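You operate a simulated robot arm through the tools that you are given. There is no shell and no other tool. Be economical: measure what you need, move in short steps, check, and stop when the job is done.

The job below is to be done with a simulated two-armed robot. You get a single attempt, and the scene is never put back.

JOB
Fetch the green pad from the third shelf from the bottom of the wide rack and set it on top of the blue carton. Pick up the white air can with one hand, pass it to the other hand and put it on the free end of the kit bench. Take the teal air can and put it on top of the cream carton on the clear end of the stretcher bench. Take the green pack from the clear end of the stretcher bench and put it on the free end of the kit bench. Put one of the dressing packs from the top of the test bench on top of the blue beacon. Do these in any order. Set down upright: white air can, teal air can.
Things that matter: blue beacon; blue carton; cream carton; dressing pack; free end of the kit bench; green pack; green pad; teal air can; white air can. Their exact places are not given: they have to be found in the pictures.

Only the result counts: the job must be done as asked and must still hold three seconds after the hand-in. Knocking over, shifting, dropping, spilling or breaking anything else fails it.

ROBOT AND FRAMES
Two 6-joint arms with two-finger grippers on one trunk, on a base that drives. Base frame: it is fixed to the floor where the robot stands at the start and does not move with it; the origin is under the middle of the robot, x ahead of it, y to its left, z up. Units: m, rad, N and s.
The left shoulder is at the start at [0.03, 0.178, 1.038], the right one opposite. With the tool pointing down near the work surface each hand reaches from about 0.58 to 0.7 m from the robot's upright axis, wherever it stands, measured 20 degrees to its own side. Places, roughly: blue beacon [-6, -1.5, 1]; blue carton [0.5, 0.25, 0.5]; cream carton [-6.25, 0.5, 1]; dressing pack [-6.25, -1.75, 1]; free end of the kit bench [-1.2, 0.9, 0.9]; green pack [-6, 0.5, 1]; green pad (7x10x6 cm) [0.5, 0.1, 1]; teal air can [-4.75, 2.25, 1]; white air can [-4.75, 2.25, 1]. Payload 2.54 kg a hand.
The TCP of each hand is the grasp point between the finger pads, 0.03 m short of the fingertips. In the tool frame z runs along the fingers and y along their closing line. Largest opening 0.116 m; the body of the gripper starts 0.095 m behind the TCP.
Orientation is that of the tool frame in the base frame, as a unit quaternion [x, y, z, w]. With the fingers straight down and closing along the base's y, the tool's x points along the base's -x, its y along +y and its z along -z.

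CONTROLS
- The arms move only by the tool jog_arm. It takes "left_series", "right_series" or both (then of equal length, played together; a hand with none holds still); each is a list of rows, each a list of 7 numbers: the shift along the tool's x, y, z in m, then the turn, a rotation vector about the tool's x, y, z in rad, then the gripper command, from -1 (shut) to 1 (fully open), values between in proportion. In form: [[x, y, z, ax, ay, az, grip], ...]. A call has 1 to 10 rows; each row is the pose to reach, as a shift and turn from the pose commanded when the call began, along the tool's axes at that moment. A row lasts 0.2 s, in which the tool goes at most 0.05 m and 0.15 rad; a call with a longer step from one row to the next is refused whole, and so is a gripper value outside its range. A pose out of reach is approached as far as the arm can. The call stops where the force on the tool passes 40 N (or 10 N more than at its start, if that is more) or the arm is blocked; 0.2 s more then pass. The fingers move at their own pace (about 0.153 m/s each) and stop on an object; they squeeze with about 44 N. The grip force told is the motor's: it shows also when the fingers shut on nothing. Time passes only in rows, and 0.2 s behind the last, so rows that repeat a pose let the fingers close. It gives the time, the measured TCP pose, the force on the tool (base axes), the opening and the grip force at its end, in the units of the frame above (readings bear some noise), with the torque about the TCP (base axes, N m) and any sound that the robot's microphone picked up, and new pictures: "pictures" is both (left out), scene, wrist or none (wrist: the cameras of the hands that moved).
- Cameras (640 x 400 px; columns grow to the right, rows downward): "scene" is now at [0.0413, 0.0142, 1.7521]; the picture's right is [0.21, -0.98, 0.00], its down [-0.81, -0.17, -0.56] and it looks along [0.55, 0.12, -0.83] (base axes); focal length 266 px, centre (320, 200). "left" rides on the left gripper at [0.069, 0.015, -0.122] in its tool frame; the picture's right is [-0.21, 0.98, 0.00], its down [-0.83, -0.18, -0.53] and it looks along [-0.52, -0.11, 0.85] (tool axes); focal length 251 px, centre (320, 200). "right" rides on the right gripper at [0.069, -0.015, -0.122] in its tool frame; the picture's right is [0.21, 0.98, 0.00], its down [-0.83, 0.18, -0.53] and it looks along [-0.52, 0.11, 0.85] (tool axes); focal length 251 px, centre (320, 200).
- slide_trunk(by): slides the trunk up (or, below 0, down) by that many m; the arms and the scene camera ride with it, the base frame stays. It gives what a move gives, with no picture.
- steer(legs): drives the robot by 1 to 6 legs, each [ahead, left, turn to the left] in m, m and rad, along the robot's own axes; the way and the turn of a leg run together, so that a leg with both is an arc; at most 1.5 m and 3.142 rad a leg. The arms and the cameras ride along, it lands a little off, and it stops where it bumps. It gives what a move gives, and a new picture of the scene camera.
- head_to(pan, tilt): turns the head with the scene camera to pan (to the left, within 2.496 rad either way) and tilt (down, from -0.506 to 1.204), counted from straight ahead of the robot. It gives what a move gives, and a new picture of the scene camera.
- locate(camera, pixels): for up to 12 pixels [column, row] of the newest picture of that camera ("zoom" is the newest enlarged one), the place [x, y, z] in the base frame of the surface seen there, good to about 0.002 m. No time passes.
- enlarge(camera, box): a new picture of the part [left, top, right, bottom] of that camera's present view, enlarged. No time passes.
- hand_in(): hands the job in; it is judged then, once.

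Go step by step. Measure first, check grasps and placings, and put right what went wrong. The budget is 117 turns and 260 pictures, counting those below and the enlarged ones. Unless the task says otherwise, let go and move clear before handing in.

The tools are called after "Emit:" as name(argument=value, ...) on one line, values as JSON. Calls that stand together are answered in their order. jog_arm: Moves the arms, as the interface text tells. Its arguments: {"type":"object","properties":{"left_series":{"type":"array","items":{"type":"array","items":{"type":"number"}}},"right_series":{"type":"array","items":{"type":"array","items":{"type":"number"}}},"pictures":{"type":"string","enum":["both","scene","wrist","none"]}},"required":[]} The other tools are called the same way: slide_trunk (by) slides the trunk up or down; steer (legs) drives the base; head_to (pan, tilt) turns the head that bears the scene camera; locate (camera, pixels) gives the place of the surface under pixels of a picture; enlarge (camera, box) takes an enlarged picture of a part of a camera's view; hand_in () hands the job in.

At the start:

```text
time_s: 0.0
left_ee_pos: [0.3407, 0.2621, 1.2251]
left_tool_rot: [0.0, 1.0, 0.0, 0.0]
left_wrist_force: [-0.4, -0.6, -0.7]
left_wrist_torque: [0.02, 0.03, 0.01]
left_opening: 0.1162
left_finger_force: 0.1
right_ee_pos: [0.3591, -0.0589, 1.2683]
right_tool_rot: [0.0, 1.0, -0.001, 0.001]
right_wrist_force: [0.1, -0.2, 1.0]
right_wrist_torque: [-0.02, 0.02, 0.02]
right_opening: 0.1162
right_finger_force: 0.1
trunk travel left (down, up): [-0.25, 0.29]
robot x, y, heading: [0.0002, -0.0003, 0.003]
head pan, tilt: [0.208, 0.972]
```

scene: 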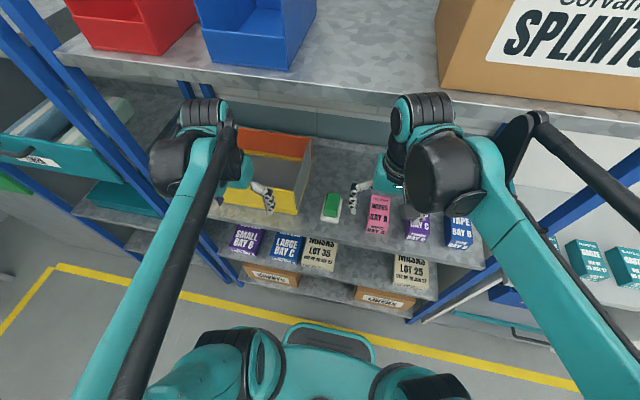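
right: 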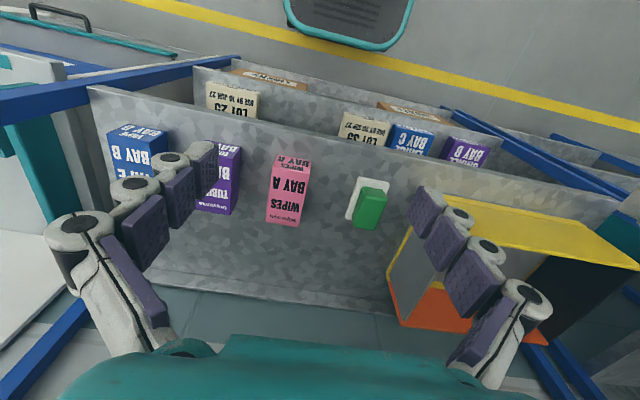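
left: 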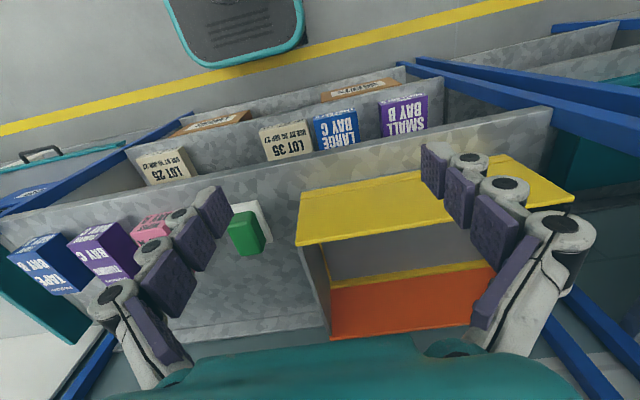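

The scene picture shows a green pad at about (331,207) on the third shelf, and a blue carton at about (287,247) on the shelf below. I measure these first.

Emit:
locate(camera="scene", pixels=[[332, 205], [327, 217], [345, 222], [378, 198], [288, 238], [287, 250], [322, 245], [247, 232], [260, 200], [310, 180], [300, 100], [345, 240]])

Emit:
locate(camera="left", pixels=[[246, 230], [235, 215], [258, 222], [260, 245], [262, 205], [335, 128], [330, 112], [350, 108], [355, 130], [400, 200], [300, 215], [290, 120]])

Emit:
enlarge(camera="scene", box=[210, 120, 450, 310])

```text
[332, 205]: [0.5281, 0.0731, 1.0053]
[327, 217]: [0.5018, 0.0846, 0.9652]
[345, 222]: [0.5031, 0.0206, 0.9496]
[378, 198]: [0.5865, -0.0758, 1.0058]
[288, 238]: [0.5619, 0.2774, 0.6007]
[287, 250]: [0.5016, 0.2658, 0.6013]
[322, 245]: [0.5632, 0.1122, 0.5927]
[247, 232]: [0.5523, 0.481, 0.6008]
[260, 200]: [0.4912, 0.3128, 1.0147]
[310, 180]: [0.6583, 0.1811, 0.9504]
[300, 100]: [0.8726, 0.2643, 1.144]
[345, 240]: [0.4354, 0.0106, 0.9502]
```

```text
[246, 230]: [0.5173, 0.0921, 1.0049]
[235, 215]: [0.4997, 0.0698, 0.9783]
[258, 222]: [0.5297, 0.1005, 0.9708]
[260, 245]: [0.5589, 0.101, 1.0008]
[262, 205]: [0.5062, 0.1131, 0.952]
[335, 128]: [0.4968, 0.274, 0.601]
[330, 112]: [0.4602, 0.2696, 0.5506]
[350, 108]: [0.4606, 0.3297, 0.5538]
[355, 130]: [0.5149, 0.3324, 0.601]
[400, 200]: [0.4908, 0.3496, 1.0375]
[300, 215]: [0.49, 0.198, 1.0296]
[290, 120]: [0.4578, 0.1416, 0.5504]
```

```text
2.11 times, centred on (330, 215) of scene
```

zoom: 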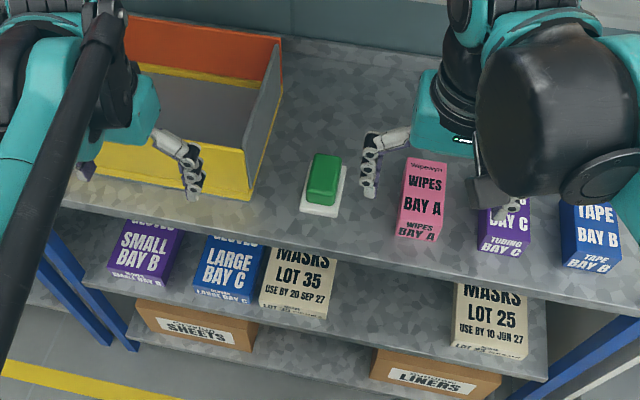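

The pad seems to sit on a white base, and there is a shelf above. I measure the shelf edges and the blue carton in detail.

Emit:
enlarge(camera="left", box=[190, 70, 450, 270])

Emit:
locate(camera="scene", pixels=[[350, 92], [350, 75], [350, 60], [160, 40], [350, 110], [350, 130], [240, 180], [275, 205], [450, 250], [420, 285], [300, 260], [333, 268]])

Emit:
locate(camera="zoom", pixels=[[210, 239], [264, 246], [196, 288], [248, 300], [300, 248], [270, 312], [182, 235], [309, 156], [340, 156], [304, 212], [338, 216], [346, 168]])

```text
2.00 times, centred on (320, 170) of left
```

zoom: 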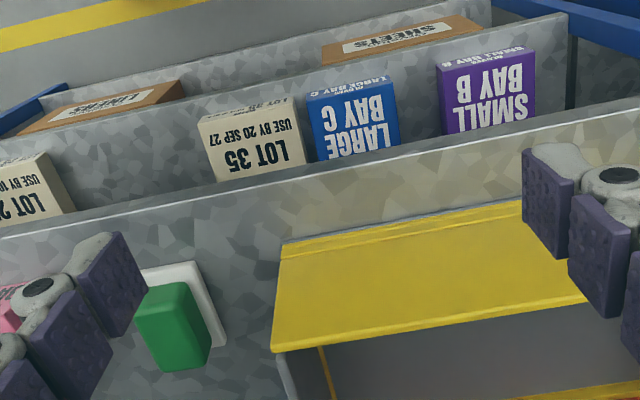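

```text
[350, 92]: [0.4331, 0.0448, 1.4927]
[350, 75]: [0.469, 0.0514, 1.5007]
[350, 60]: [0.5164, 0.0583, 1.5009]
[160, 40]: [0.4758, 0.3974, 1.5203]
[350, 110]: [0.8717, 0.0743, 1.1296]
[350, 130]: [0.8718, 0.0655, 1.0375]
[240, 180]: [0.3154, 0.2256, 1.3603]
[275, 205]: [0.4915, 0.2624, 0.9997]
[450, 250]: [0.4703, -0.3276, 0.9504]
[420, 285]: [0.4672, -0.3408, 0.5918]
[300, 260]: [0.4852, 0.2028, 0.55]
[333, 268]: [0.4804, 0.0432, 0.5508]
```

```text
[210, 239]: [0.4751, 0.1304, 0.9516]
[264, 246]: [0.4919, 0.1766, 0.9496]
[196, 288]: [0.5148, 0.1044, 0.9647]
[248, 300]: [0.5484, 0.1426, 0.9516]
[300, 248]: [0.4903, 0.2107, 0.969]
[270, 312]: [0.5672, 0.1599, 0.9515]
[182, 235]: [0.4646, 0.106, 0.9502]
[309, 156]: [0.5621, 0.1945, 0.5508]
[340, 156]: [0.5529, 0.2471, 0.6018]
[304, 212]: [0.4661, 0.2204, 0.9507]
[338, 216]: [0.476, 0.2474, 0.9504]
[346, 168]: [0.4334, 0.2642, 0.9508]
```

The pad stands on the 0.95 shelf, with another shelf above it at 1.50. I zoom in tightly on the pad and the blue carton for precise dimensions.

Emit:
enlarge(camera="scene", box=[310, 185, 358, 230])

Emit:
enlarge(camera="left", box=[220, 190, 284, 260])

Emit:
locate(camera="left", pixels=[[348, 120], [386, 111], [389, 142], [352, 150], [345, 118], [348, 128]])

Emit:
locate(camera="scene", pixels=[[277, 234], [301, 236], [299, 247], [273, 247], [270, 256], [297, 262], [325, 195], [340, 195], [322, 221], [338, 222]])

```text
8.89 times, centred on (334, 208) of scene
```

zoom: 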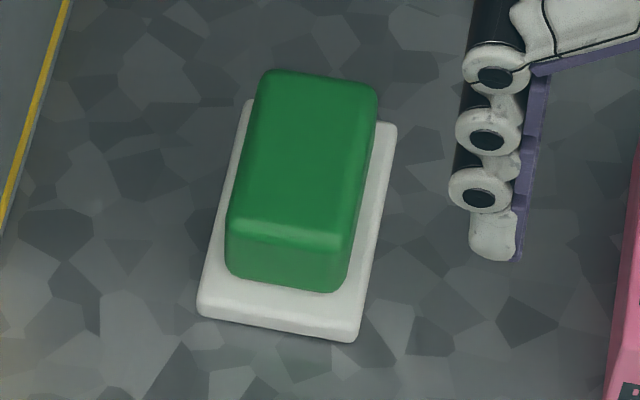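

```text
5.71 times, centred on (252, 225) of left
```

zoom: 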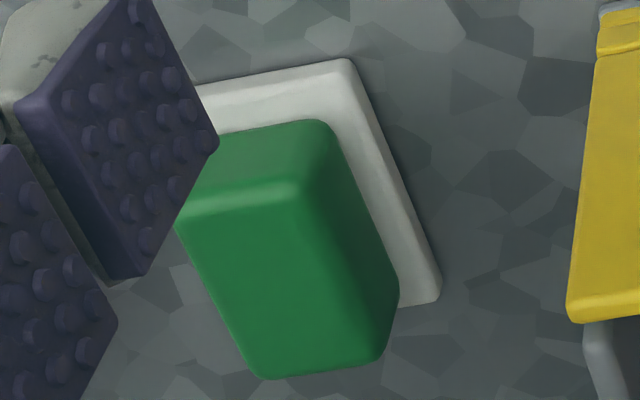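

```text
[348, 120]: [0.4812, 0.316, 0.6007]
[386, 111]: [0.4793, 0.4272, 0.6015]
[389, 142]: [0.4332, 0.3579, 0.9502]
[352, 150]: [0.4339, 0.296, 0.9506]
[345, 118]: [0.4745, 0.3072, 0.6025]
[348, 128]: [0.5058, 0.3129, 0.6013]
```

```text
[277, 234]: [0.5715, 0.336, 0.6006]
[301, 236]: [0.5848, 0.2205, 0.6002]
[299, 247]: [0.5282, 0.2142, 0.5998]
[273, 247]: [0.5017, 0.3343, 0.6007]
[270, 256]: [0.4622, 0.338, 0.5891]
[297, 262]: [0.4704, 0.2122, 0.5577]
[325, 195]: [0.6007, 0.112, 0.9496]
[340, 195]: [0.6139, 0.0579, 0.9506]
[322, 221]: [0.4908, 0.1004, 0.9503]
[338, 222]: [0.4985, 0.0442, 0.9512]
```

I read the pad's corners in the newest (left) zoom.

Emit:
locate(camera="zoom", pixels=[[345, 68], [432, 295], [245, 88], [360, 110], [395, 200], [290, 185], [185, 225], [265, 365], [375, 350], [340, 150], [390, 270], [270, 280]])

Emit:
enlarge(camera="scene", box=[310, 185, 358, 230])

```text
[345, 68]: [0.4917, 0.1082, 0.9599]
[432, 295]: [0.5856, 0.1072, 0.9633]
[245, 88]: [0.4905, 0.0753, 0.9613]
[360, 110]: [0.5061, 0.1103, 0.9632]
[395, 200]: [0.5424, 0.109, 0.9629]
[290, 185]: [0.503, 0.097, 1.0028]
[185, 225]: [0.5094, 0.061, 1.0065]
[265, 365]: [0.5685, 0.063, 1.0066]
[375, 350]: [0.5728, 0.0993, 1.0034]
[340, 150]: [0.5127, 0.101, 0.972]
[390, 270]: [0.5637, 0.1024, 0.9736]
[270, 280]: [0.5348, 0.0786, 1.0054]
```

```text
8.89 times, centred on (334, 208) of scene
```

zoom: 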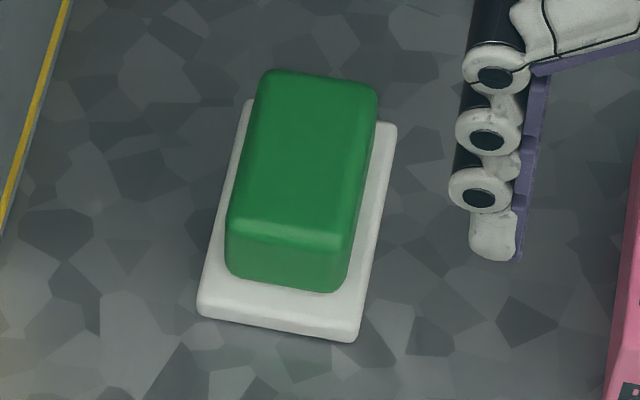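

The pad is one piece: a white 10×7 cm base centred on (0.54, 0.075) with a green body above it. I move the right hand aside and pitch the left hand 45° for a slanted grasp that will also work under the shelf.

Emit:
jog_arm(left_series=[[0, -0.031, 0, 0, -0.131, 0, 1], [0, -0.062, 0.005, 0, -0.262, 0, 1], [0, -0.093, 0.01, 0, -0.393, 0, 1], [0, -0.124, 0.015, 0, -0.524, 0, 1], [0, -0.154, 0.02, 0, -0.655, 0, 1], [0, -0.184, 0.025, 0, -0.785, 0, 1]], right_series=[[0.01, -0.04, 0, 0, 0, 0, 1], [0.02, -0.08, 0, 0, 0, 0, 1], [0.03, -0.12, 0, 0, 0, 0, 1], [0.04, -0.16, 0, 0, 0, 0, 1], [0.05, -0.2, 0, 0, 0, 0, 1], [0.06, -0.24, 0, 0, 0, 0, 1]], pictures="both")

```text
time_s: 1.4
left_ee_pos: [0.3416, 0.0788, 1.2027]
left_tool_rot: [0.0, 0.923, 0.0, 0.384]
left_wrist_force: [-0.1, -0.5, -0.4]
left_wrist_torque: [0.0, 0.03, 0.02]
left_opening: 0.1158
left_finger_force: 0.0
right_ee_pos: [0.3009, -0.2997, 1.2688]
right_tool_rot: [-0.001, 1.0, 0.0, 0.0]
right_wrist_force: [0.8, 0.3, 0.1]
right_wrist_torque: [0.0, 0.0, -0.02]
right_opening: 0.1163
right_finger_force: 0.2
trunk travel left (down, up): [-0.25, 0.29]
robot x, y, heading: [0.0029, 0.0, 0.005]
head pan, tilt: [0.208, 0.972]
```

scene: 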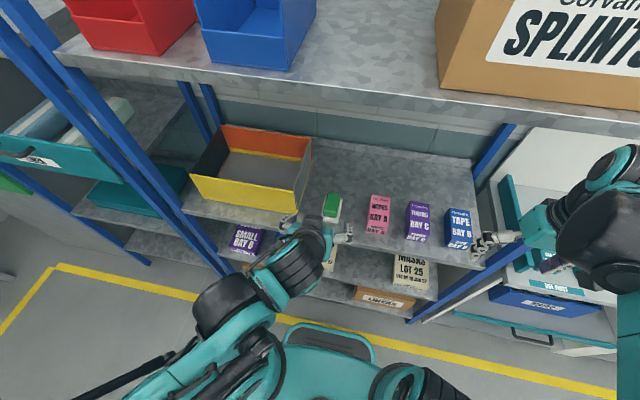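
right: 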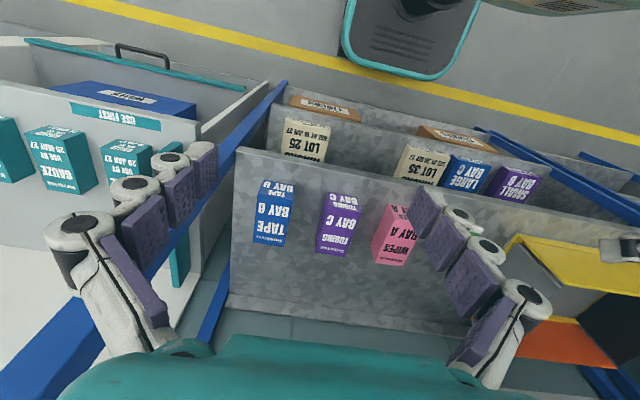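
left: 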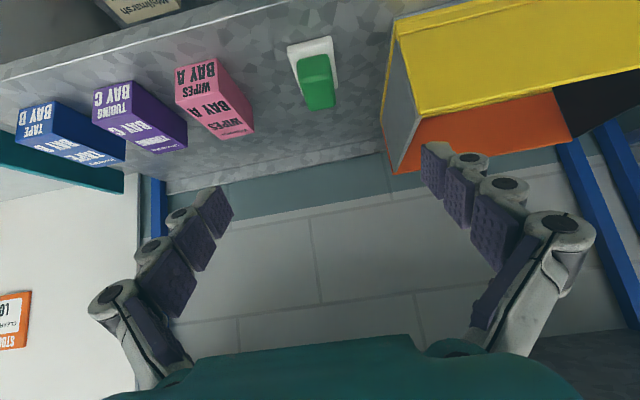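

The left hand is pitched 45° at y≈0.078, in line with the pad at left-image (317,80). I advance along the fingers to the grasp pose.

Emit:
jog_arm(left_series=[[0.001, -0.001, 0.048, 0, 0, 0, 1], [0.002, -0.001, 0.096, 0, 0, 0, 1], [0.003, -0.001, 0.144, 0, 0, 0, 1], [0.004, -0.001, 0.192, 0, 0, 0, 1], [0.005, -0.001, 0.24, 0, 0, 0, 1], [0.005, -0.001, 0.282, 0, 0, 0, 1], [0.005, -0.001, 0.282, 0, 0, 0, 1]], pictures="both")

```text
time_s: 3.0
left_ee_pos: [0.5425, 0.0737, 1.0135]
left_tool_rot: [0.0, 0.925, 0.0, 0.381]
left_wrist_force: [-0.9, -0.2, -0.4]
left_wrist_torque: [0.01, -0.01, 0.01]
left_opening: 0.116
left_finger_force: 0.0
left hand out of reach, approached as far as the arm can: row 5, 6, 7
right_ee_pos: [0.2995, -0.2986, 1.2682]
right_tool_rot: [-0.001, 1.0, 0.0, 0.0]
right_wrist_force: [-0.3, -0.4, 0.6]
right_wrist_torque: [0.01, -0.05, -0.02]
right_opening: 0.116
right_finger_force: 0.0
trunk travel left (down, up): [-0.25, 0.29]
robot x, y, heading: [-0.0031, 0.0, -0.005]
head pan, tilt: [0.208, 0.972]
```

scene: 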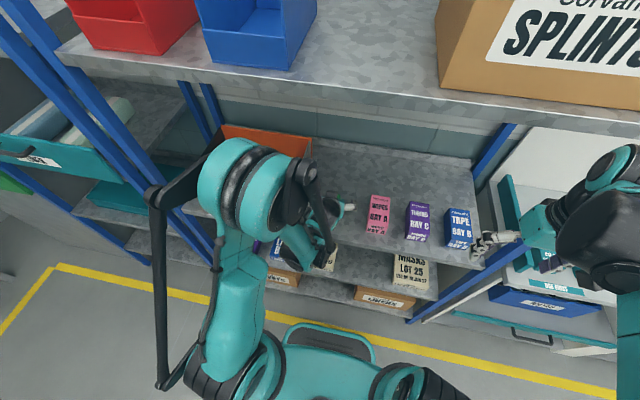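
left: 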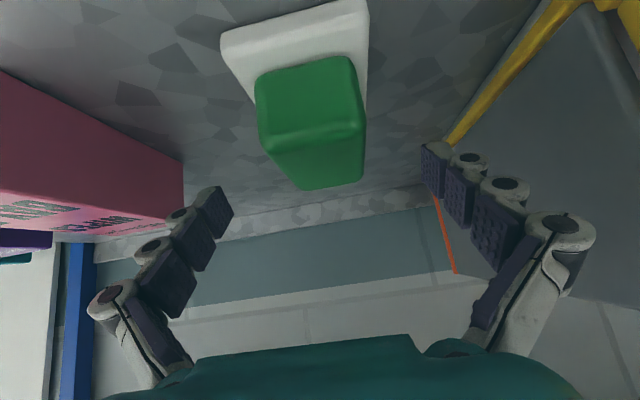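

The arm stopped 15 mm too high at (0.5425, 0.074, 1.0135), with the pad between the fingers. I lower the trunk by 16 mm and then close.

Emit:
slide_trunk(by=-0.016)

Emit:
jog_arm(left_series=[[0, 0, 0, 0, 0, 0, 1], [0, 0, 0, 0, 0, 0, -1], [0, 0, 0, 0, 0, 0, -1], [0, 0, 0, 0, 0, 0, -1]], pictures="wrist")

```text
time_s: 3.6
left_ee_pos: [0.5443, 0.0723, 0.9976]
left_tool_rot: [0.0, 0.924, 0.0, 0.382]
left_wrist_force: [-0.6, 0.3, -0.2]
left_wrist_torque: [0.01, -0.04, 0.01]
left_opening: 0.1162
left_finger_force: 0.0
right_ee_pos: [0.3012, -0.2985, 1.2529]
right_tool_rot: [0.001, 1.0, 0.0, 0.001]
right_wrist_force: [0.5, 0.5, 0.1]
right_wrist_torque: [0.01, 0.0, 0.0]
right_opening: 0.1159
right_finger_force: 0.1
trunk travel left (down, up): [-0.234, 0.306]
robot x, y, heading: [0.0, 0.0001, -0.001]
head pan, tilt: [0.208, 0.972]
```

```text
time_s: 4.6
left_ee_pos: [0.5436, 0.0727, 0.9987]
left_tool_rot: [-0.001, 0.924, 0.001, 0.381]
left_wrist_force: [0.7, -0.3, 4.5]
left_wrist_torque: [0.23, -0.09, -0.02]
left_opening: 0.0471
left_finger_force: 44.1
right_ee_pos: [0.2998, -0.298, 1.2527]
right_tool_rot: [0.0, 1.0, 0.0, 0.0]
right_wrist_force: [0.0, 0.8, -1.1]
right_wrist_torque: [0.01, 0.02, -0.01]
right_opening: 0.1158
right_finger_force: 0.1
trunk travel left (down, up): [-0.234, 0.306]
robot x, y, heading: [0.0013, -0.0014, 0.006]
head pan, tilt: [0.208, 0.972]
```

left: 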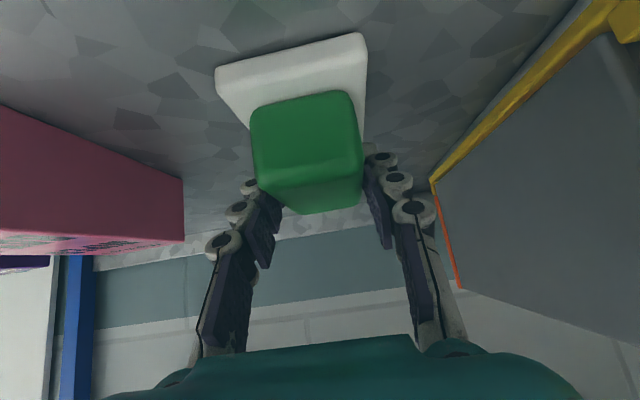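

The pad is gripped (opening 0.047, 44 N). I lift it with the trunk and back the base out of the shelf.

Emit:
slide_trunk(by=0.05)

Emit:
steer(legs=[[-0.3, 0, 0], [0, 0.2, 0]])

Emit:
slide_trunk(by=-0.28)

```text
time_s: 5.5
left_ee_pos: [0.5447, 0.0741, 1.0466]
left_tool_rot: [0.0, 0.924, 0.0, 0.382]
left_wrist_force: [-0.3, -0.1, 0.4]
left_wrist_torque: [-0.03, -0.01, -0.02]
left_opening: 0.0469
left_finger_force: 43.6
right_ee_pos: [0.3, -0.299, 1.3026]
right_tool_rot: [-0.001, 1.0, 0.0, 0.0]
right_wrist_force: [-0.8, 0.1, 0.0]
right_wrist_torque: [0.02, 0.0, 0.02]
right_opening: 0.116
right_finger_force: 0.0
trunk travel left (down, up): [-0.284, 0.256]
robot x, y, heading: [0.0022, 0.0014, -0.0]
head pan, tilt: [0.208, 0.972]
```

```text
time_s: 8.8
left_ee_pos: [0.2414, 0.2718, 1.0472]
left_tool_rot: [0.002, 0.924, -0.001, 0.383]
left_wrist_force: [0.5, 0.0, -0.8]
left_wrist_torque: [-0.03, -0.02, -0.03]
left_opening: 0.0465
left_finger_force: 43.9
right_ee_pos: [-0.004, -0.0996, 1.3035]
right_tool_rot: [0.002, 1.0, 0.0, 0.0]
right_wrist_force: [-0.7, 0.9, 0.8]
right_wrist_torque: [-0.05, -0.01, 0.01]
right_opening: 0.116
right_finger_force: 0.1
trunk travel left (down, up): [-0.284, 0.256]
robot x, y, heading: [-0.304, 0.1979, -0.005]
head pan, tilt: [0.208, 0.972]
```

scene: 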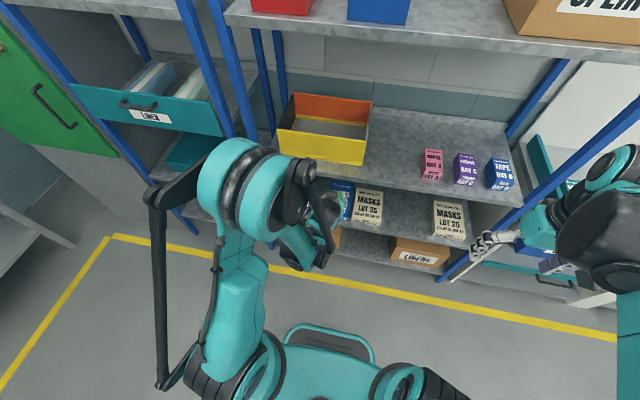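

```text
time_s: 11.6
left_ee_pos: [0.2419, 0.2694, 0.7675]
left_tool_rot: [0.003, 0.924, -0.001, 0.382]
left_wrist_force: [-0.2, 0.4, -1.1]
left_wrist_torque: [-0.02, -0.02, -0.02]
left_opening: 0.0463
left_finger_force: 43.8
right_ee_pos: [-0.0053, -0.1013, 1.0232]
right_tool_rot: [0.002, 1.0, 0.0, 0.0]
right_wrist_force: [0.1, -1.3, -0.8]
right_wrist_torque: [0.03, -0.01, -0.02]
right_opening: 0.116
right_finger_force: 0.2
trunk travel left (down, up): [-0.004, 0.536]
robot x, y, heading: [-0.3069, 0.1999, -0.003]
head pan, tilt: [0.208, 0.972]
```

The hand is now clear of the rack at (0.242, 0.269, 0.768), still holding the pad. I reach out and down to a pre-place height.

Emit:
jog_arm(left_series=[[-0.003, 0.002, 0.044, 0, 0, 0, -1], [-0.006, 0.004, 0.088, 0, 0, 0, -1], [-0.009, 0.005, 0.132, 0, 0, 0, -1]], pictures="both")

Emit:
head_to(pan=0.3, tilt=0.75)

```text
time_s: 12.4
left_ee_pos: [0.3421, 0.2736, 0.6825]
left_tool_rot: [0.003, 0.925, 0.0, 0.381]
left_wrist_force: [1.1, -0.1, -1.3]
left_wrist_torque: [-0.01, 0.05, -0.02]
left_opening: 0.0465
left_finger_force: 44.4
left hand out of reach, approached as far as the arm can: row 1, 2, 3
right_ee_pos: [-0.0046, -0.1014, 1.0222]
right_tool_rot: [0.003, 1.0, 0.0, 0.0]
right_wrist_force: [0.8, -0.1, -0.5]
right_wrist_torque: [0.01, 0.03, -0.02]
right_opening: 0.1161
right_finger_force: 0.0
trunk travel left (down, up): [-0.004, 0.536]
robot x, y, heading: [-0.3069, 0.1982, -0.004]
head pan, tilt: [0.208, 0.972]
```

scene: 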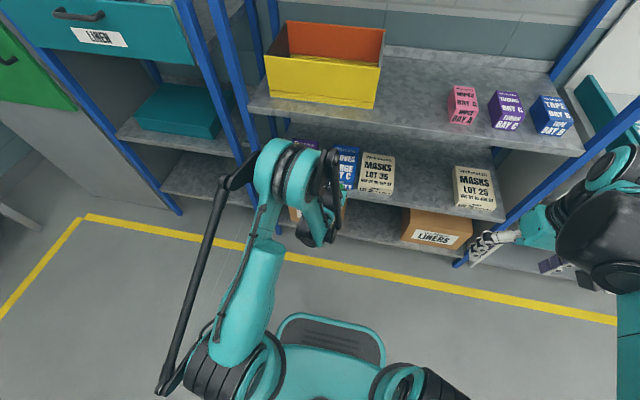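
left: 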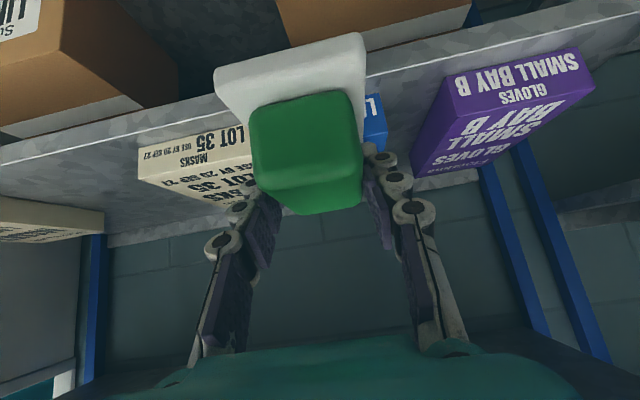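

```text
time_s: 13.2
left_ee_pos: [0.3414, 0.2738, 0.6837]
left_tool_rot: [0.002, 0.924, -0.001, 0.381]
left_wrist_force: [0.7, 0.3, -2.6]
left_wrist_torque: [0.0, 0.0, -0.03]
left_opening: 0.0467
left_finger_force: 44.2
right_ee_pos: [-0.0051, -0.1001, 1.0223]
right_tool_rot: [0.003, 1.0, 0.001, 0.0]
right_wrist_force: [-0.1, 0.6, 0.3]
right_wrist_torque: [0.0, -0.05, -0.01]
right_opening: 0.1162
right_finger_force: 0.0
trunk travel left (down, up): [-0.004, 0.536]
robot x, y, heading: [-0.3031, 0.1992, -0.007]
head pan, tilt: [0.3, 0.75]
```

scene: 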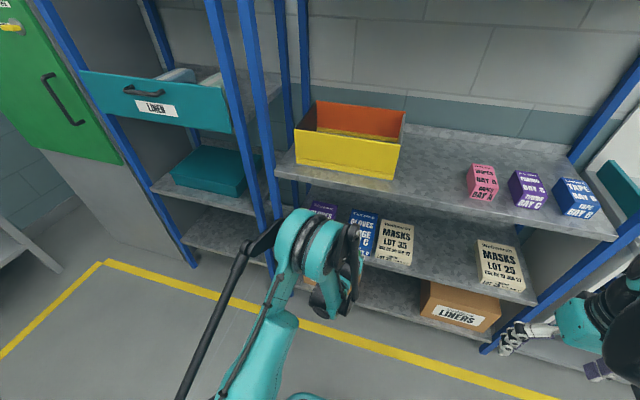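

The pad is at pre-place height and the carton "LARGE BAY C" shows at scene (363,235). I verify the carton and drive forward part of the way.

Emit:
locate(camera="scene", pixels=[[355, 209], [379, 212], [350, 226], [374, 231], [365, 219], [372, 250], [384, 222], [336, 210]])

Emit:
steer(legs=[[0.12, 0.0, 0.005]])

Emit:
jog_arm(left_series=[[-0.03, 0, 0.03, 0, 0, 0, -1], [-0.044, 0, 0.044, 0, 0, 0, -1]], pictures="both")

```text
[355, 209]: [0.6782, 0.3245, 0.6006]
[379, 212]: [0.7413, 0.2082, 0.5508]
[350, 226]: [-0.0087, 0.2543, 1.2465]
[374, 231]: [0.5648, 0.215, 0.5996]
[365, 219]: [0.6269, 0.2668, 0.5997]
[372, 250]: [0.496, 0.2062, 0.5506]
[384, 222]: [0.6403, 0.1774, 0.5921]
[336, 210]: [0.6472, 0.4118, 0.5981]
```

```text
time_s: 14.4
left_ee_pos: [0.4592, 0.2773, 0.6818]
left_tool_rot: [0.001, 0.925, 0.0, 0.38]
left_wrist_force: [0.2, -0.6, -0.8]
left_wrist_torque: [-0.02, 0.02, -0.03]
left_opening: 0.047
left_finger_force: 44.1
right_ee_pos: [0.1161, -0.0996, 1.0216]
right_tool_rot: [0.001, 1.0, -0.001, -0.001]
right_wrist_force: [1.4, -0.3, 0.1]
right_wrist_torque: [0.0, 0.04, 0.02]
right_opening: 0.1157
right_finger_force: 0.1
trunk travel left (down, up): [-0.004, 0.536]
robot x, y, heading: [-0.1875, 0.1985, -0.001]
head pan, tilt: [0.3, 0.75]
```

scene: 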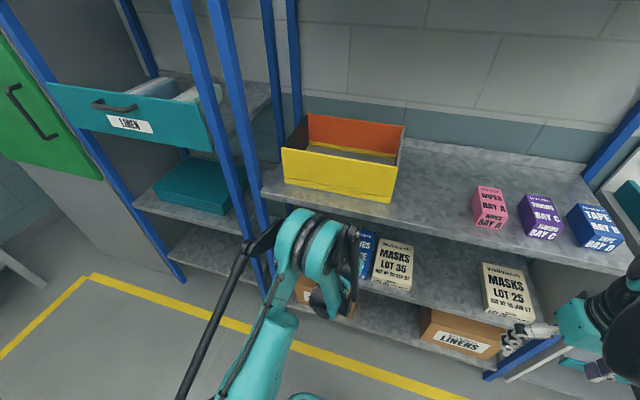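

```text
time_s: 15.0
left_ee_pos: [0.5228, 0.2781, 0.6823]
left_tool_rot: [0.001, 0.924, 0.0, 0.382]
left_wrist_force: [-0.9, 0.6, -0.3]
left_wrist_torque: [-0.01, 0.0, 0.03]
left_opening: 0.0469
left_finger_force: 44.8
right_ee_pos: [0.1146, -0.0991, 1.0224]
right_tool_rot: [0.001, 1.0, 0.0, 0.0]
right_wrist_force: [-0.2, 0.1, -0.2]
right_wrist_torque: [-0.01, 0.04, -0.01]
right_opening: 0.1161
right_finger_force: 0.1
trunk travel left (down, up): [-0.004, 0.536]
robot x, y, heading: [-0.184, 0.2009, -0.002]
head pan, tilt: [0.3, 0.75]
```

scene: 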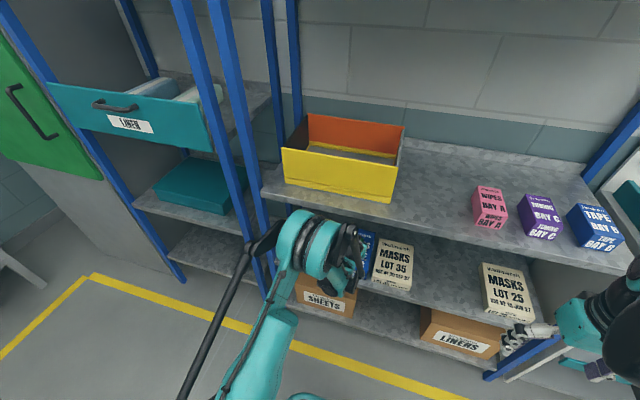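
left: 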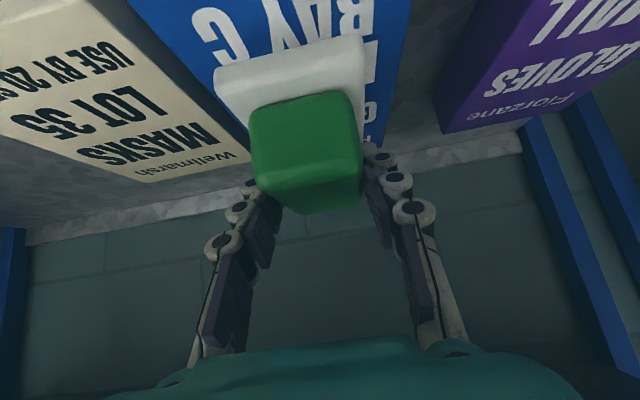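

The carton is deeper than I first thought. I measure its top extents from the left camera.

Emit:
locate(camera="left", pixels=[[160, 30], [200, 85], [243, 150], [407, 20], [395, 80], [383, 143], [373, 143], [180, 20], [370, 20], [240, 20]])

```text
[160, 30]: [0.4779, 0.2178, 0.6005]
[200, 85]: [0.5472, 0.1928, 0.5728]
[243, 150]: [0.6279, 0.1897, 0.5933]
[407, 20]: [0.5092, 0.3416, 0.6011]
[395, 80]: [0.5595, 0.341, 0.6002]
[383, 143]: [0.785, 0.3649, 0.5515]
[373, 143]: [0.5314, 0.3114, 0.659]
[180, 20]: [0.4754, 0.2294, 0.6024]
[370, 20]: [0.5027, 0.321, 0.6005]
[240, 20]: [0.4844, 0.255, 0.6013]
```

Carton top spans y 0.212–0.341, and x from 0.46 back to about 0.69. I move forward and down to touch-down height.

Emit:
jog_arm(left_series=[[0, 0, 0.02, 0, 0, 0, -1], [0, 0, 0.04, 0, 0, 0, -1], [0.001, 0, 0.043, 0, 0, 0, -1], [0.001, 0, 0.043, 0, 0, 0, -1]], pictures="wrist")

```text
time_s: 16.0
left_ee_pos: [0.5515, 0.2785, 0.6512]
left_tool_rot: [0.0, 0.924, 0.0, 0.381]
left_wrist_force: [-0.2, 0.3, -0.5]
left_wrist_torque: [-0.01, 0.01, 0.0]
left_opening: 0.047
left_finger_force: 44.4
right_ee_pos: [0.1147, -0.0997, 1.0227]
right_tool_rot: [0.001, 1.0, 0.0, 0.0]
right_wrist_force: [-0.6, 0.6, 0.4]
right_wrist_torque: [-0.01, -0.02, -0.03]
right_opening: 0.1161
right_finger_force: 0.1
trunk travel left (down, up): [-0.004, 0.536]
robot x, y, heading: [-0.1879, 0.2, -0.003]
head pan, tilt: [0.3, 0.75]
```

left: 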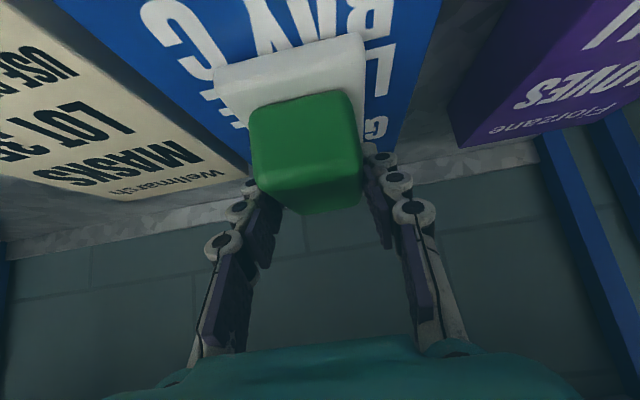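

There is no contact force yet. I creep down 3 mm.

Emit:
jog_arm(left_series=[[0.0007, 0, 0.0007, 0, 0, 0, -1], [0.0014, 0, 0.0014, 0, 0, 0, -1], [0.0021, 0, 0.0021, 0, 0, 0, -1], [0.0021, 0, 0.0021, 0, 0, 0, -1]], pictures="none")

Emit:
locate(camera="left", pixels=[[300, 60], [350, 45], [240, 72], [240, 20], [300, 20]])

```text
time_s: 17.0
left_ee_pos: [0.5517, 0.2771, 0.6482]
left_tool_rot: [0.001, 0.925, 0.0, 0.381]
left_wrist_force: [0.0, -0.3, -1.2]
left_wrist_torque: [0.03, 0.03, -0.01]
left_opening: 0.0465
left_finger_force: 44.4
right_ee_pos: [0.1141, -0.0989, 1.0242]
right_tool_rot: [0.0, 1.0, 0.001, 0.0]
right_wrist_force: [0.7, 0.6, 0.1]
right_wrist_torque: [-0.02, 0.02, -0.01]
right_opening: 0.1159
right_finger_force: 0.0
trunk travel left (down, up): [-0.004, 0.536]
robot x, y, heading: [-0.1863, 0.1992, -0.001]
head pan, tilt: [0.3, 0.75]
```

```text
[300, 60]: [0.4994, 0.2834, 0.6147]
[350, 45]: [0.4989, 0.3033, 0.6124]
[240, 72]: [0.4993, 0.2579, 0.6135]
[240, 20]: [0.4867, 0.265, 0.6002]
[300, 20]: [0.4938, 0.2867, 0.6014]
```

Still only about 1 N. I creep a little more.

Emit:
jog_arm(left_series=[[0.0007, 0, 0.0007, 0, 0, 0, -1], [0.0014, 0, 0.0014, 0, 0, 0, -1], [0.0014, 0, 0.0014, 0, 0, 0, -1]], pictures="wrist")

```text
time_s: 17.8
left_ee_pos: [0.5501, 0.278, 0.6482]
left_tool_rot: [0.001, 0.924, -0.001, 0.382]
left_wrist_force: [5.5, 0.8, 13.3]
left_wrist_torque: [0.09, -0.27, -0.05]
left_opening: 0.0467
left_finger_force: 44.5
right_ee_pos: [0.1128, -0.0999, 1.0228]
right_tool_rot: [0.001, 1.0, -0.001, -0.001]
right_wrist_force: [0.4, 0.0, 0.4]
right_wrist_torque: [0.0, 0.0, 0.02]
right_opening: 0.1159
right_finger_force: 0.0
trunk travel left (down, up): [-0.004, 0.536]
robot x, y, heading: [-0.1818, 0.2001, -0.006]
head pan, tilt: [0.3, 0.75]
```

left: 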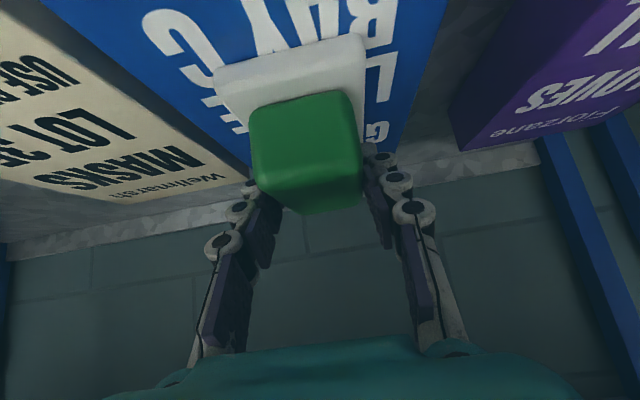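

Contact is confirmed at 13 N. I release and retreat along the fingers.

Emit:
jog_arm(left_series=[[-0.001, 0, -0.001, 0, 0, 0, 0.2], [-0.001, 0, -0.001, 0, 0, 0, 1], [-0.001, 0, -0.001, 0, 0, 0, 1], [0, 0, -0.045, 0, 0, 0, 1], [0.02, 0, -0.09, 0, 0, 0, 1], [0.05, 0, -0.125, 0, 0, 0, 1]], pictures="wrist")

```text
time_s: 19.2
left_ee_pos: [0.4339, 0.2761, 0.7089]
left_tool_rot: [0.0, 0.925, 0.0, 0.379]
left_wrist_force: [0.4, 0.3, 1.1]
left_wrist_torque: [0.01, -0.02, -0.02]
left_opening: 0.1163
left_finger_force: 0.1
left hand out of reach, approached as far as the arm can: row 6
right_ee_pos: [0.1141, -0.0997, 1.0244]
right_tool_rot: [0.001, 1.0, 0.0, 0.0]
right_wrist_force: [0.9, 0.2, 0.1]
right_wrist_torque: [0.01, 0.01, 0.02]
right_opening: 0.1163
right_finger_force: 0.0
trunk travel left (down, up): [-0.004, 0.536]
robot x, y, heading: [-0.1863, 0.1984, -0.003]
head pan, tilt: [0.3, 0.75]
```

left: 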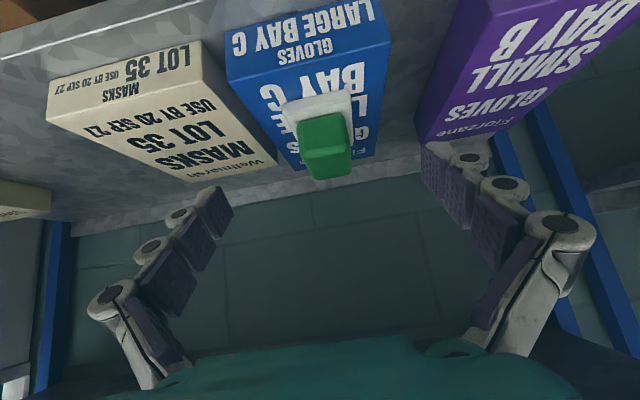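

The pad rests on the blue carton at (320,140). I back off, restore the trunk, and look around behind.

Emit:
steer(legs=[[-0.25, -0.1, 0]])

Emit:
slide_trunk(by=0.3)

Emit:
head_to(pan=2.4, tilt=0.45)

Emit:
head_to(pan=-2.4, tilt=0.3)

```text
time_s: 21.1
left_ee_pos: [0.1882, 0.1753, 0.7088]
left_tool_rot: [-0.001, 0.925, 0.001, 0.38]
left_wrist_force: [-0.3, -0.1, -0.2]
left_wrist_torque: [-0.02, 0.02, 0.03]
left_opening: 0.1161
left_finger_force: 0.0
right_ee_pos: [-0.1307, -0.2016, 1.0231]
right_tool_rot: [-0.001, 1.0, 0.0, 0.0]
right_wrist_force: [-1.4, -0.2, 0.2]
right_wrist_torque: [-0.02, -0.02, -0.01]
right_opening: 0.116
right_finger_force: 0.1
trunk travel left (down, up): [-0.004, 0.536]
robot x, y, heading: [-0.4323, 0.0986, -0.002]
head pan, tilt: [0.3, 0.75]
```

scene: 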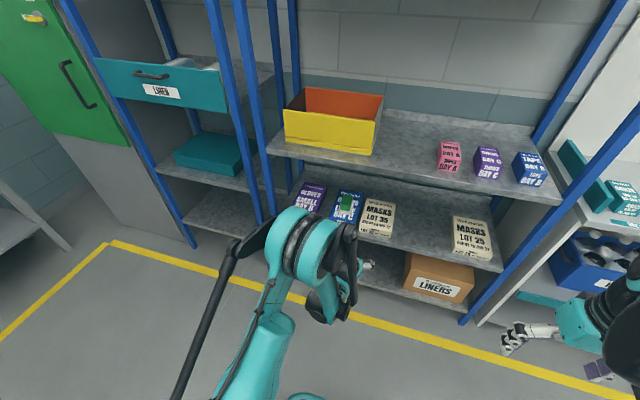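

```text
time_s: 24.1
left_ee_pos: [0.1888, 0.1752, 1.0069]
left_tool_rot: [-0.001, 0.925, 0.001, 0.38]
left_wrist_force: [0.8, -0.5, 0.3]
left_wrist_torque: [0.01, -0.02, -0.02]
left_opening: 0.1161
left_finger_force: 0.1
right_ee_pos: [-0.1314, -0.2006, 1.323]
right_tool_rot: [-0.002, 1.0, 0.0, 0.0]
right_wrist_force: [0.2, 0.3, -0.5]
right_wrist_torque: [0.0, -0.01, -0.02]
right_opening: 0.1161
right_finger_force: 0.0
trunk travel left (down, up): [-0.304, 0.236]
robot x, y, heading: [-0.4315, 0.095, 0.0]
head pan, tilt: [0.3, 0.75]
```

```text
time_s: 26.1
left_ee_pos: [0.1884, 0.1769, 1.0074]
left_tool_rot: [-0.001, 0.925, 0.001, 0.379]
left_wrist_force: [0.1, -0.4, 0.3]
left_wrist_torque: [-0.01, 0.0, 0.0]
left_opening: 0.1158
left_finger_force: 0.0
right_ee_pos: [-0.1311, -0.1998, 1.3239]
right_tool_rot: [-0.001, 1.0, 0.0, 0.0]
right_wrist_force: [0.3, -0.5, -0.9]
right_wrist_torque: [-0.02, 0.0, 0.01]
right_opening: 0.1157
right_finger_force: 0.0
trunk travel left (down, up): [-0.304, 0.236]
robot x, y, heading: [-0.4343, 0.0984, 0.001]
head pan, tilt: [2.4, 0.45]
```

scene: 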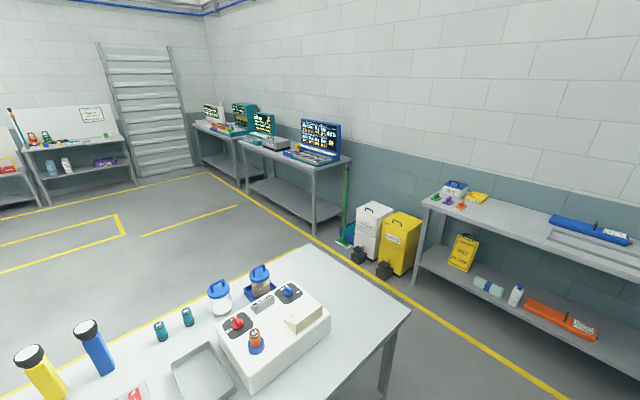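

```text
time_s: 29.9
left_ee_pos: [0.1895, 0.1758, 1.008]
left_tool_rot: [-0.001, 0.925, 0.002, 0.379]
left_wrist_force: [-0.8, 0.1, 0.2]
left_wrist_torque: [-0.02, -0.01, 0.01]
left_opening: 0.1158
left_finger_force: 0.1
right_ee_pos: [-0.1319, -0.2004, 1.3222]
right_tool_rot: [-0.001, 1.0, 0.0, -0.001]
right_wrist_force: [0.2, 0.2, 0.1]
right_wrist_torque: [0.01, -0.02, 0.0]
right_opening: 0.116
right_finger_force: 0.2
trunk travel left (down, up): [-0.304, 0.236]
robot x, y, heading: [-0.431, 0.0991, 0.003]
head pan, tilt: [-2.4, 0.3]
```

scene: 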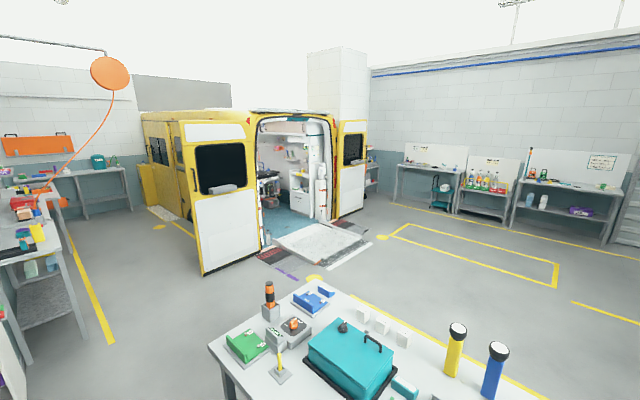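

The kit bench is right behind the robot. I measure bench corners and floor landmarks in the newest picture.

Emit:
locate(camera="scene", pixels=[[213, 347], [325, 285], [520, 385], [450, 175], [485, 185], [570, 185], [360, 270], [280, 250], [560, 285], [400, 225], [240, 180], [120, 175]])

Emit:
head_to(pan=2.4, tilt=0.6)

```text
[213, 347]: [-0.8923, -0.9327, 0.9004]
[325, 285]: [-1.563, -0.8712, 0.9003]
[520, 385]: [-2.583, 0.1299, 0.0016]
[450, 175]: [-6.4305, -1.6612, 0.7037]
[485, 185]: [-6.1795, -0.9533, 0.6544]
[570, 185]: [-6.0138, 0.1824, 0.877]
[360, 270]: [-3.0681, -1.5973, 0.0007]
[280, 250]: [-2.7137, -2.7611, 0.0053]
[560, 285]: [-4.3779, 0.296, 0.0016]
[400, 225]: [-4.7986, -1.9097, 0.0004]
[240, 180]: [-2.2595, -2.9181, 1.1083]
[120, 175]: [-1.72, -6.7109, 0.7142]
```

```text
time_s: 33.7
left_ee_pos: [0.1886, 0.1755, 1.0076]
left_tool_rot: [-0.001, 0.925, 0.0, 0.379]
left_wrist_force: [-0.6, -0.1, 0.3]
left_wrist_torque: [0.02, -0.04, -0.06]
left_opening: 0.1158
left_finger_force: 0.1
right_ee_pos: [-0.132, -0.2011, 1.3231]
right_tool_rot: [-0.001, 1.0, 0.0, 0.0]
right_wrist_force: [0.7, 0.0, 0.1]
right_wrist_torque: [0.02, 0.04, -0.01]
right_opening: 0.1159
right_finger_force: 0.0
trunk travel left (down, up): [-0.304, 0.236]
robot x, y, heading: [-0.4326, 0.1006, 0.007]
head pan, tilt: [2.4, 0.6]
```

scene: 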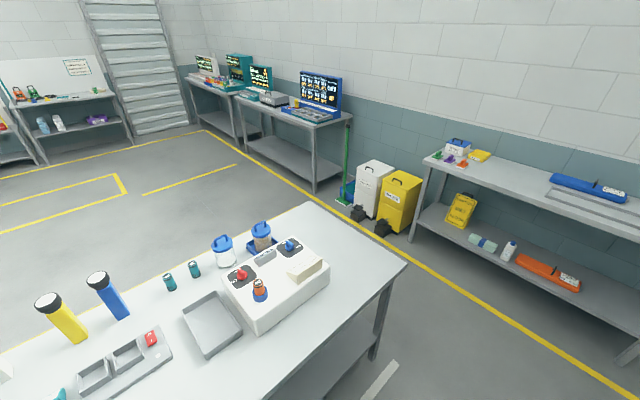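

I measure the kit bench free end and the wall benches in this view.

Emit:
locate(camera="scene", pixels=[[313, 203], [404, 264], [370, 250], [335, 215], [330, 280], [330, 300], [300, 240], [255, 125], [315, 120], [225, 95], [100, 95], [300, 180]])

Emit:
enlarge(camera="scene", box=[170, 40, 360, 190])

Emit:
enlarge(camera="scene", box=[0, 50, 180, 170])

```text
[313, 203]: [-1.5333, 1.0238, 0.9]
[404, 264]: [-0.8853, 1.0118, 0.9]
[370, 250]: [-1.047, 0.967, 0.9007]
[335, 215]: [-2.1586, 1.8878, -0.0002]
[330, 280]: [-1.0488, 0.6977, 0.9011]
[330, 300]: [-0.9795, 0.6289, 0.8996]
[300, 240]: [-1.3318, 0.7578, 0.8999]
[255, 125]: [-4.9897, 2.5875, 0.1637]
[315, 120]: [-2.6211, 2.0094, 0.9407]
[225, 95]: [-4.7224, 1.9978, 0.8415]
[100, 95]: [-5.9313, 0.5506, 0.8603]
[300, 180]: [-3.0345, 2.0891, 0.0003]
```

```text
2.67 times, centred on (265, 115) of scene
```

zoom: 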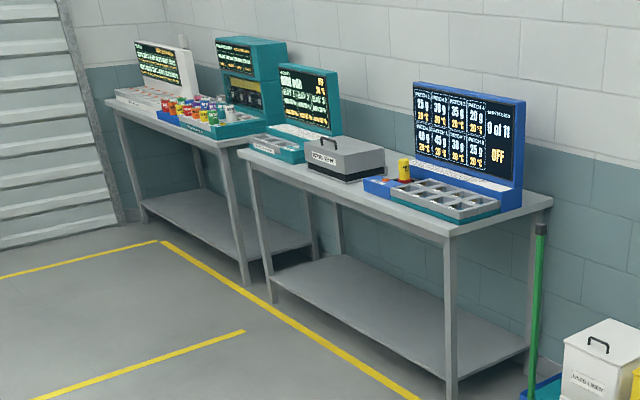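

```text
3.33 times, centred on (90, 110) of scene
```

zoom: 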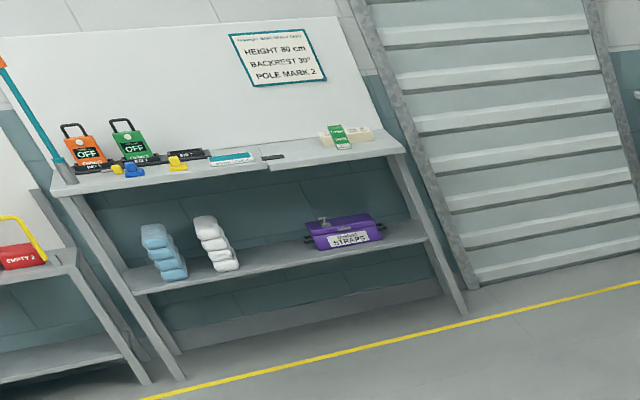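

I check the obstacles on the left side before driving round the free end of the kit bench.

Emit:
locate(camera="scene", pixels=[[424, 160], [410, 238], [560, 225], [620, 362], [400, 254], [500, 325], [385, 215], [347, 200], [430, 235], [250, 175], [350, 122], [236, 92]])

Emit:
head_to(pan=1.5, tilt=0.6)

```text
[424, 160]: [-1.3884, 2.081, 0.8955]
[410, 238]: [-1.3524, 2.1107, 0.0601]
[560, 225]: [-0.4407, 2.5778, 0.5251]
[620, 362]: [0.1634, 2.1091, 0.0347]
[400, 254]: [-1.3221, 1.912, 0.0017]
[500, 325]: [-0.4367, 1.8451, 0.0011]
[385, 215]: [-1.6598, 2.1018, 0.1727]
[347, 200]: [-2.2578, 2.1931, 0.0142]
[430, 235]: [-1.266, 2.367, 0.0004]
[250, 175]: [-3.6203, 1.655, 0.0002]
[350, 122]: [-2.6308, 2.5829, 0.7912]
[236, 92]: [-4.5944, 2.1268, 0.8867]
```

```text
time_s: 34.9
left_ee_pos: [0.189, 0.1751, 1.0086]
left_tool_rot: [0.0, 0.925, 0.0, 0.379]
left_wrist_force: [0.1, 0.5, 0.0]
left_wrist_torque: [-0.02, -0.01, -0.01]
left_opening: 0.1162
left_finger_force: 0.0
right_ee_pos: [-0.1315, -0.2005, 1.3231]
right_tool_rot: [-0.001, 1.0, 0.001, 0.0]
right_wrist_force: [-0.8, -0.2, 0.5]
right_wrist_torque: [-0.01, -0.02, 0.01]
right_opening: 0.1159
right_finger_force: 0.1
trunk travel left (down, up): [-0.304, 0.236]
robot x, y, heading: [-0.4367, 0.0973, -0.005]
head pan, tilt: [1.499, 0.6]
```

scene: 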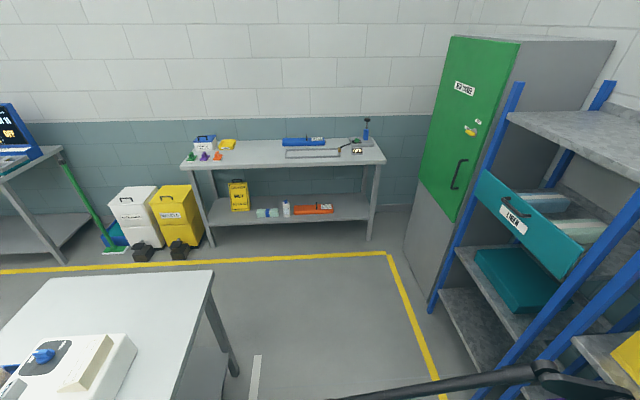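

The aisle between the kit bench end (y 1.02) and the wall benches (y 2.08) is free. I drive left, turn right by π, and go up the aisle.

Emit:
steer(legs=[[0, 1.42, 0], [0, 0, -3.14], [1.5, 0, 0], [1.3, 0, 0]])

Emit:
head_to(pan=-0.7, tilt=0.45)

```text
time_s: 62.7
left_ee_pos: [-3.9039, 1.4462, 1.0083]
left_tool_rot: [0.925, -0.001, -0.38, 0.0]
left_wrist_force: [0.0, -0.8, -0.5]
left_wrist_torque: [-0.03, -0.02, -0.01]
left_opening: 0.116
left_finger_force: 0.1
right_ee_pos: [-3.5832, 1.8216, 1.3228]
right_tool_rot: [1.0, -0.001, 0.0, -0.001]
right_wrist_force: [-0.7, -0.1, -0.1]
right_wrist_torque: [0.02, 0.0, 0.0]
right_opening: 0.1161
right_finger_force: 0.1
trunk travel left (down, up): [-0.304, 0.236]
robot x, y, heading: [-3.2848, 1.52, 3.143]
head pan, tilt: [1.499, 0.6]
```

scene: 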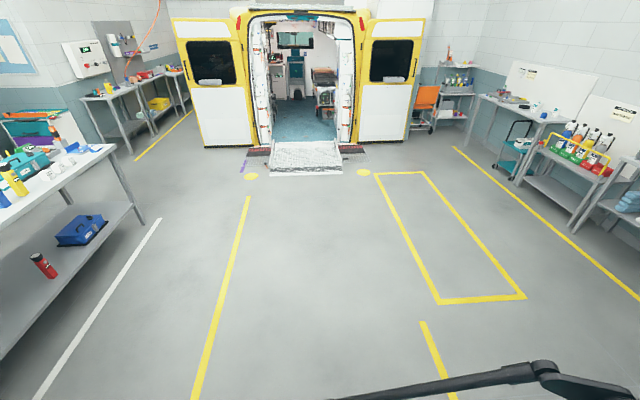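

```text
time_s: 64.8
left_ee_pos: [-3.9038, 1.4467, 1.0077]
left_tool_rot: [0.925, -0.001, -0.379, 0.0]
left_wrist_force: [0.0, -0.7, 0.4]
left_wrist_torque: [0.0, -0.04, 0.01]
left_opening: 0.1159
left_finger_force: 0.0
right_ee_pos: [-3.5819, 1.8225, 1.3229]
right_tool_rot: [1.0, 0.0, 0.0, 0.0]
right_wrist_force: [-0.1, -0.8, 0.7]
right_wrist_torque: [0.01, 0.0, -0.01]
right_opening: 0.116
right_finger_force: 0.1
trunk travel left (down, up): [-0.304, 0.236]
robot x, y, heading: [-3.2827, 1.5215, 3.144]
head pan, tilt: [-0.7, 0.45]
```

scene: 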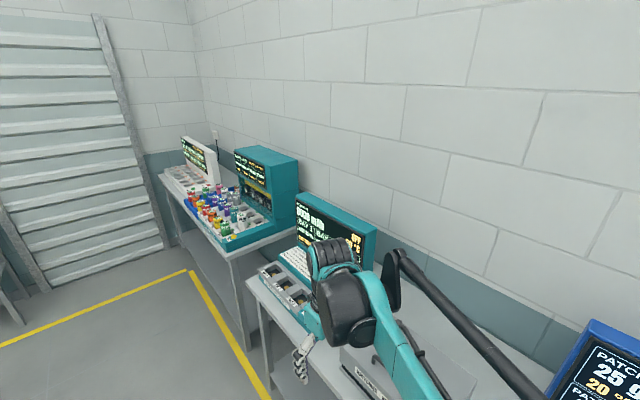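

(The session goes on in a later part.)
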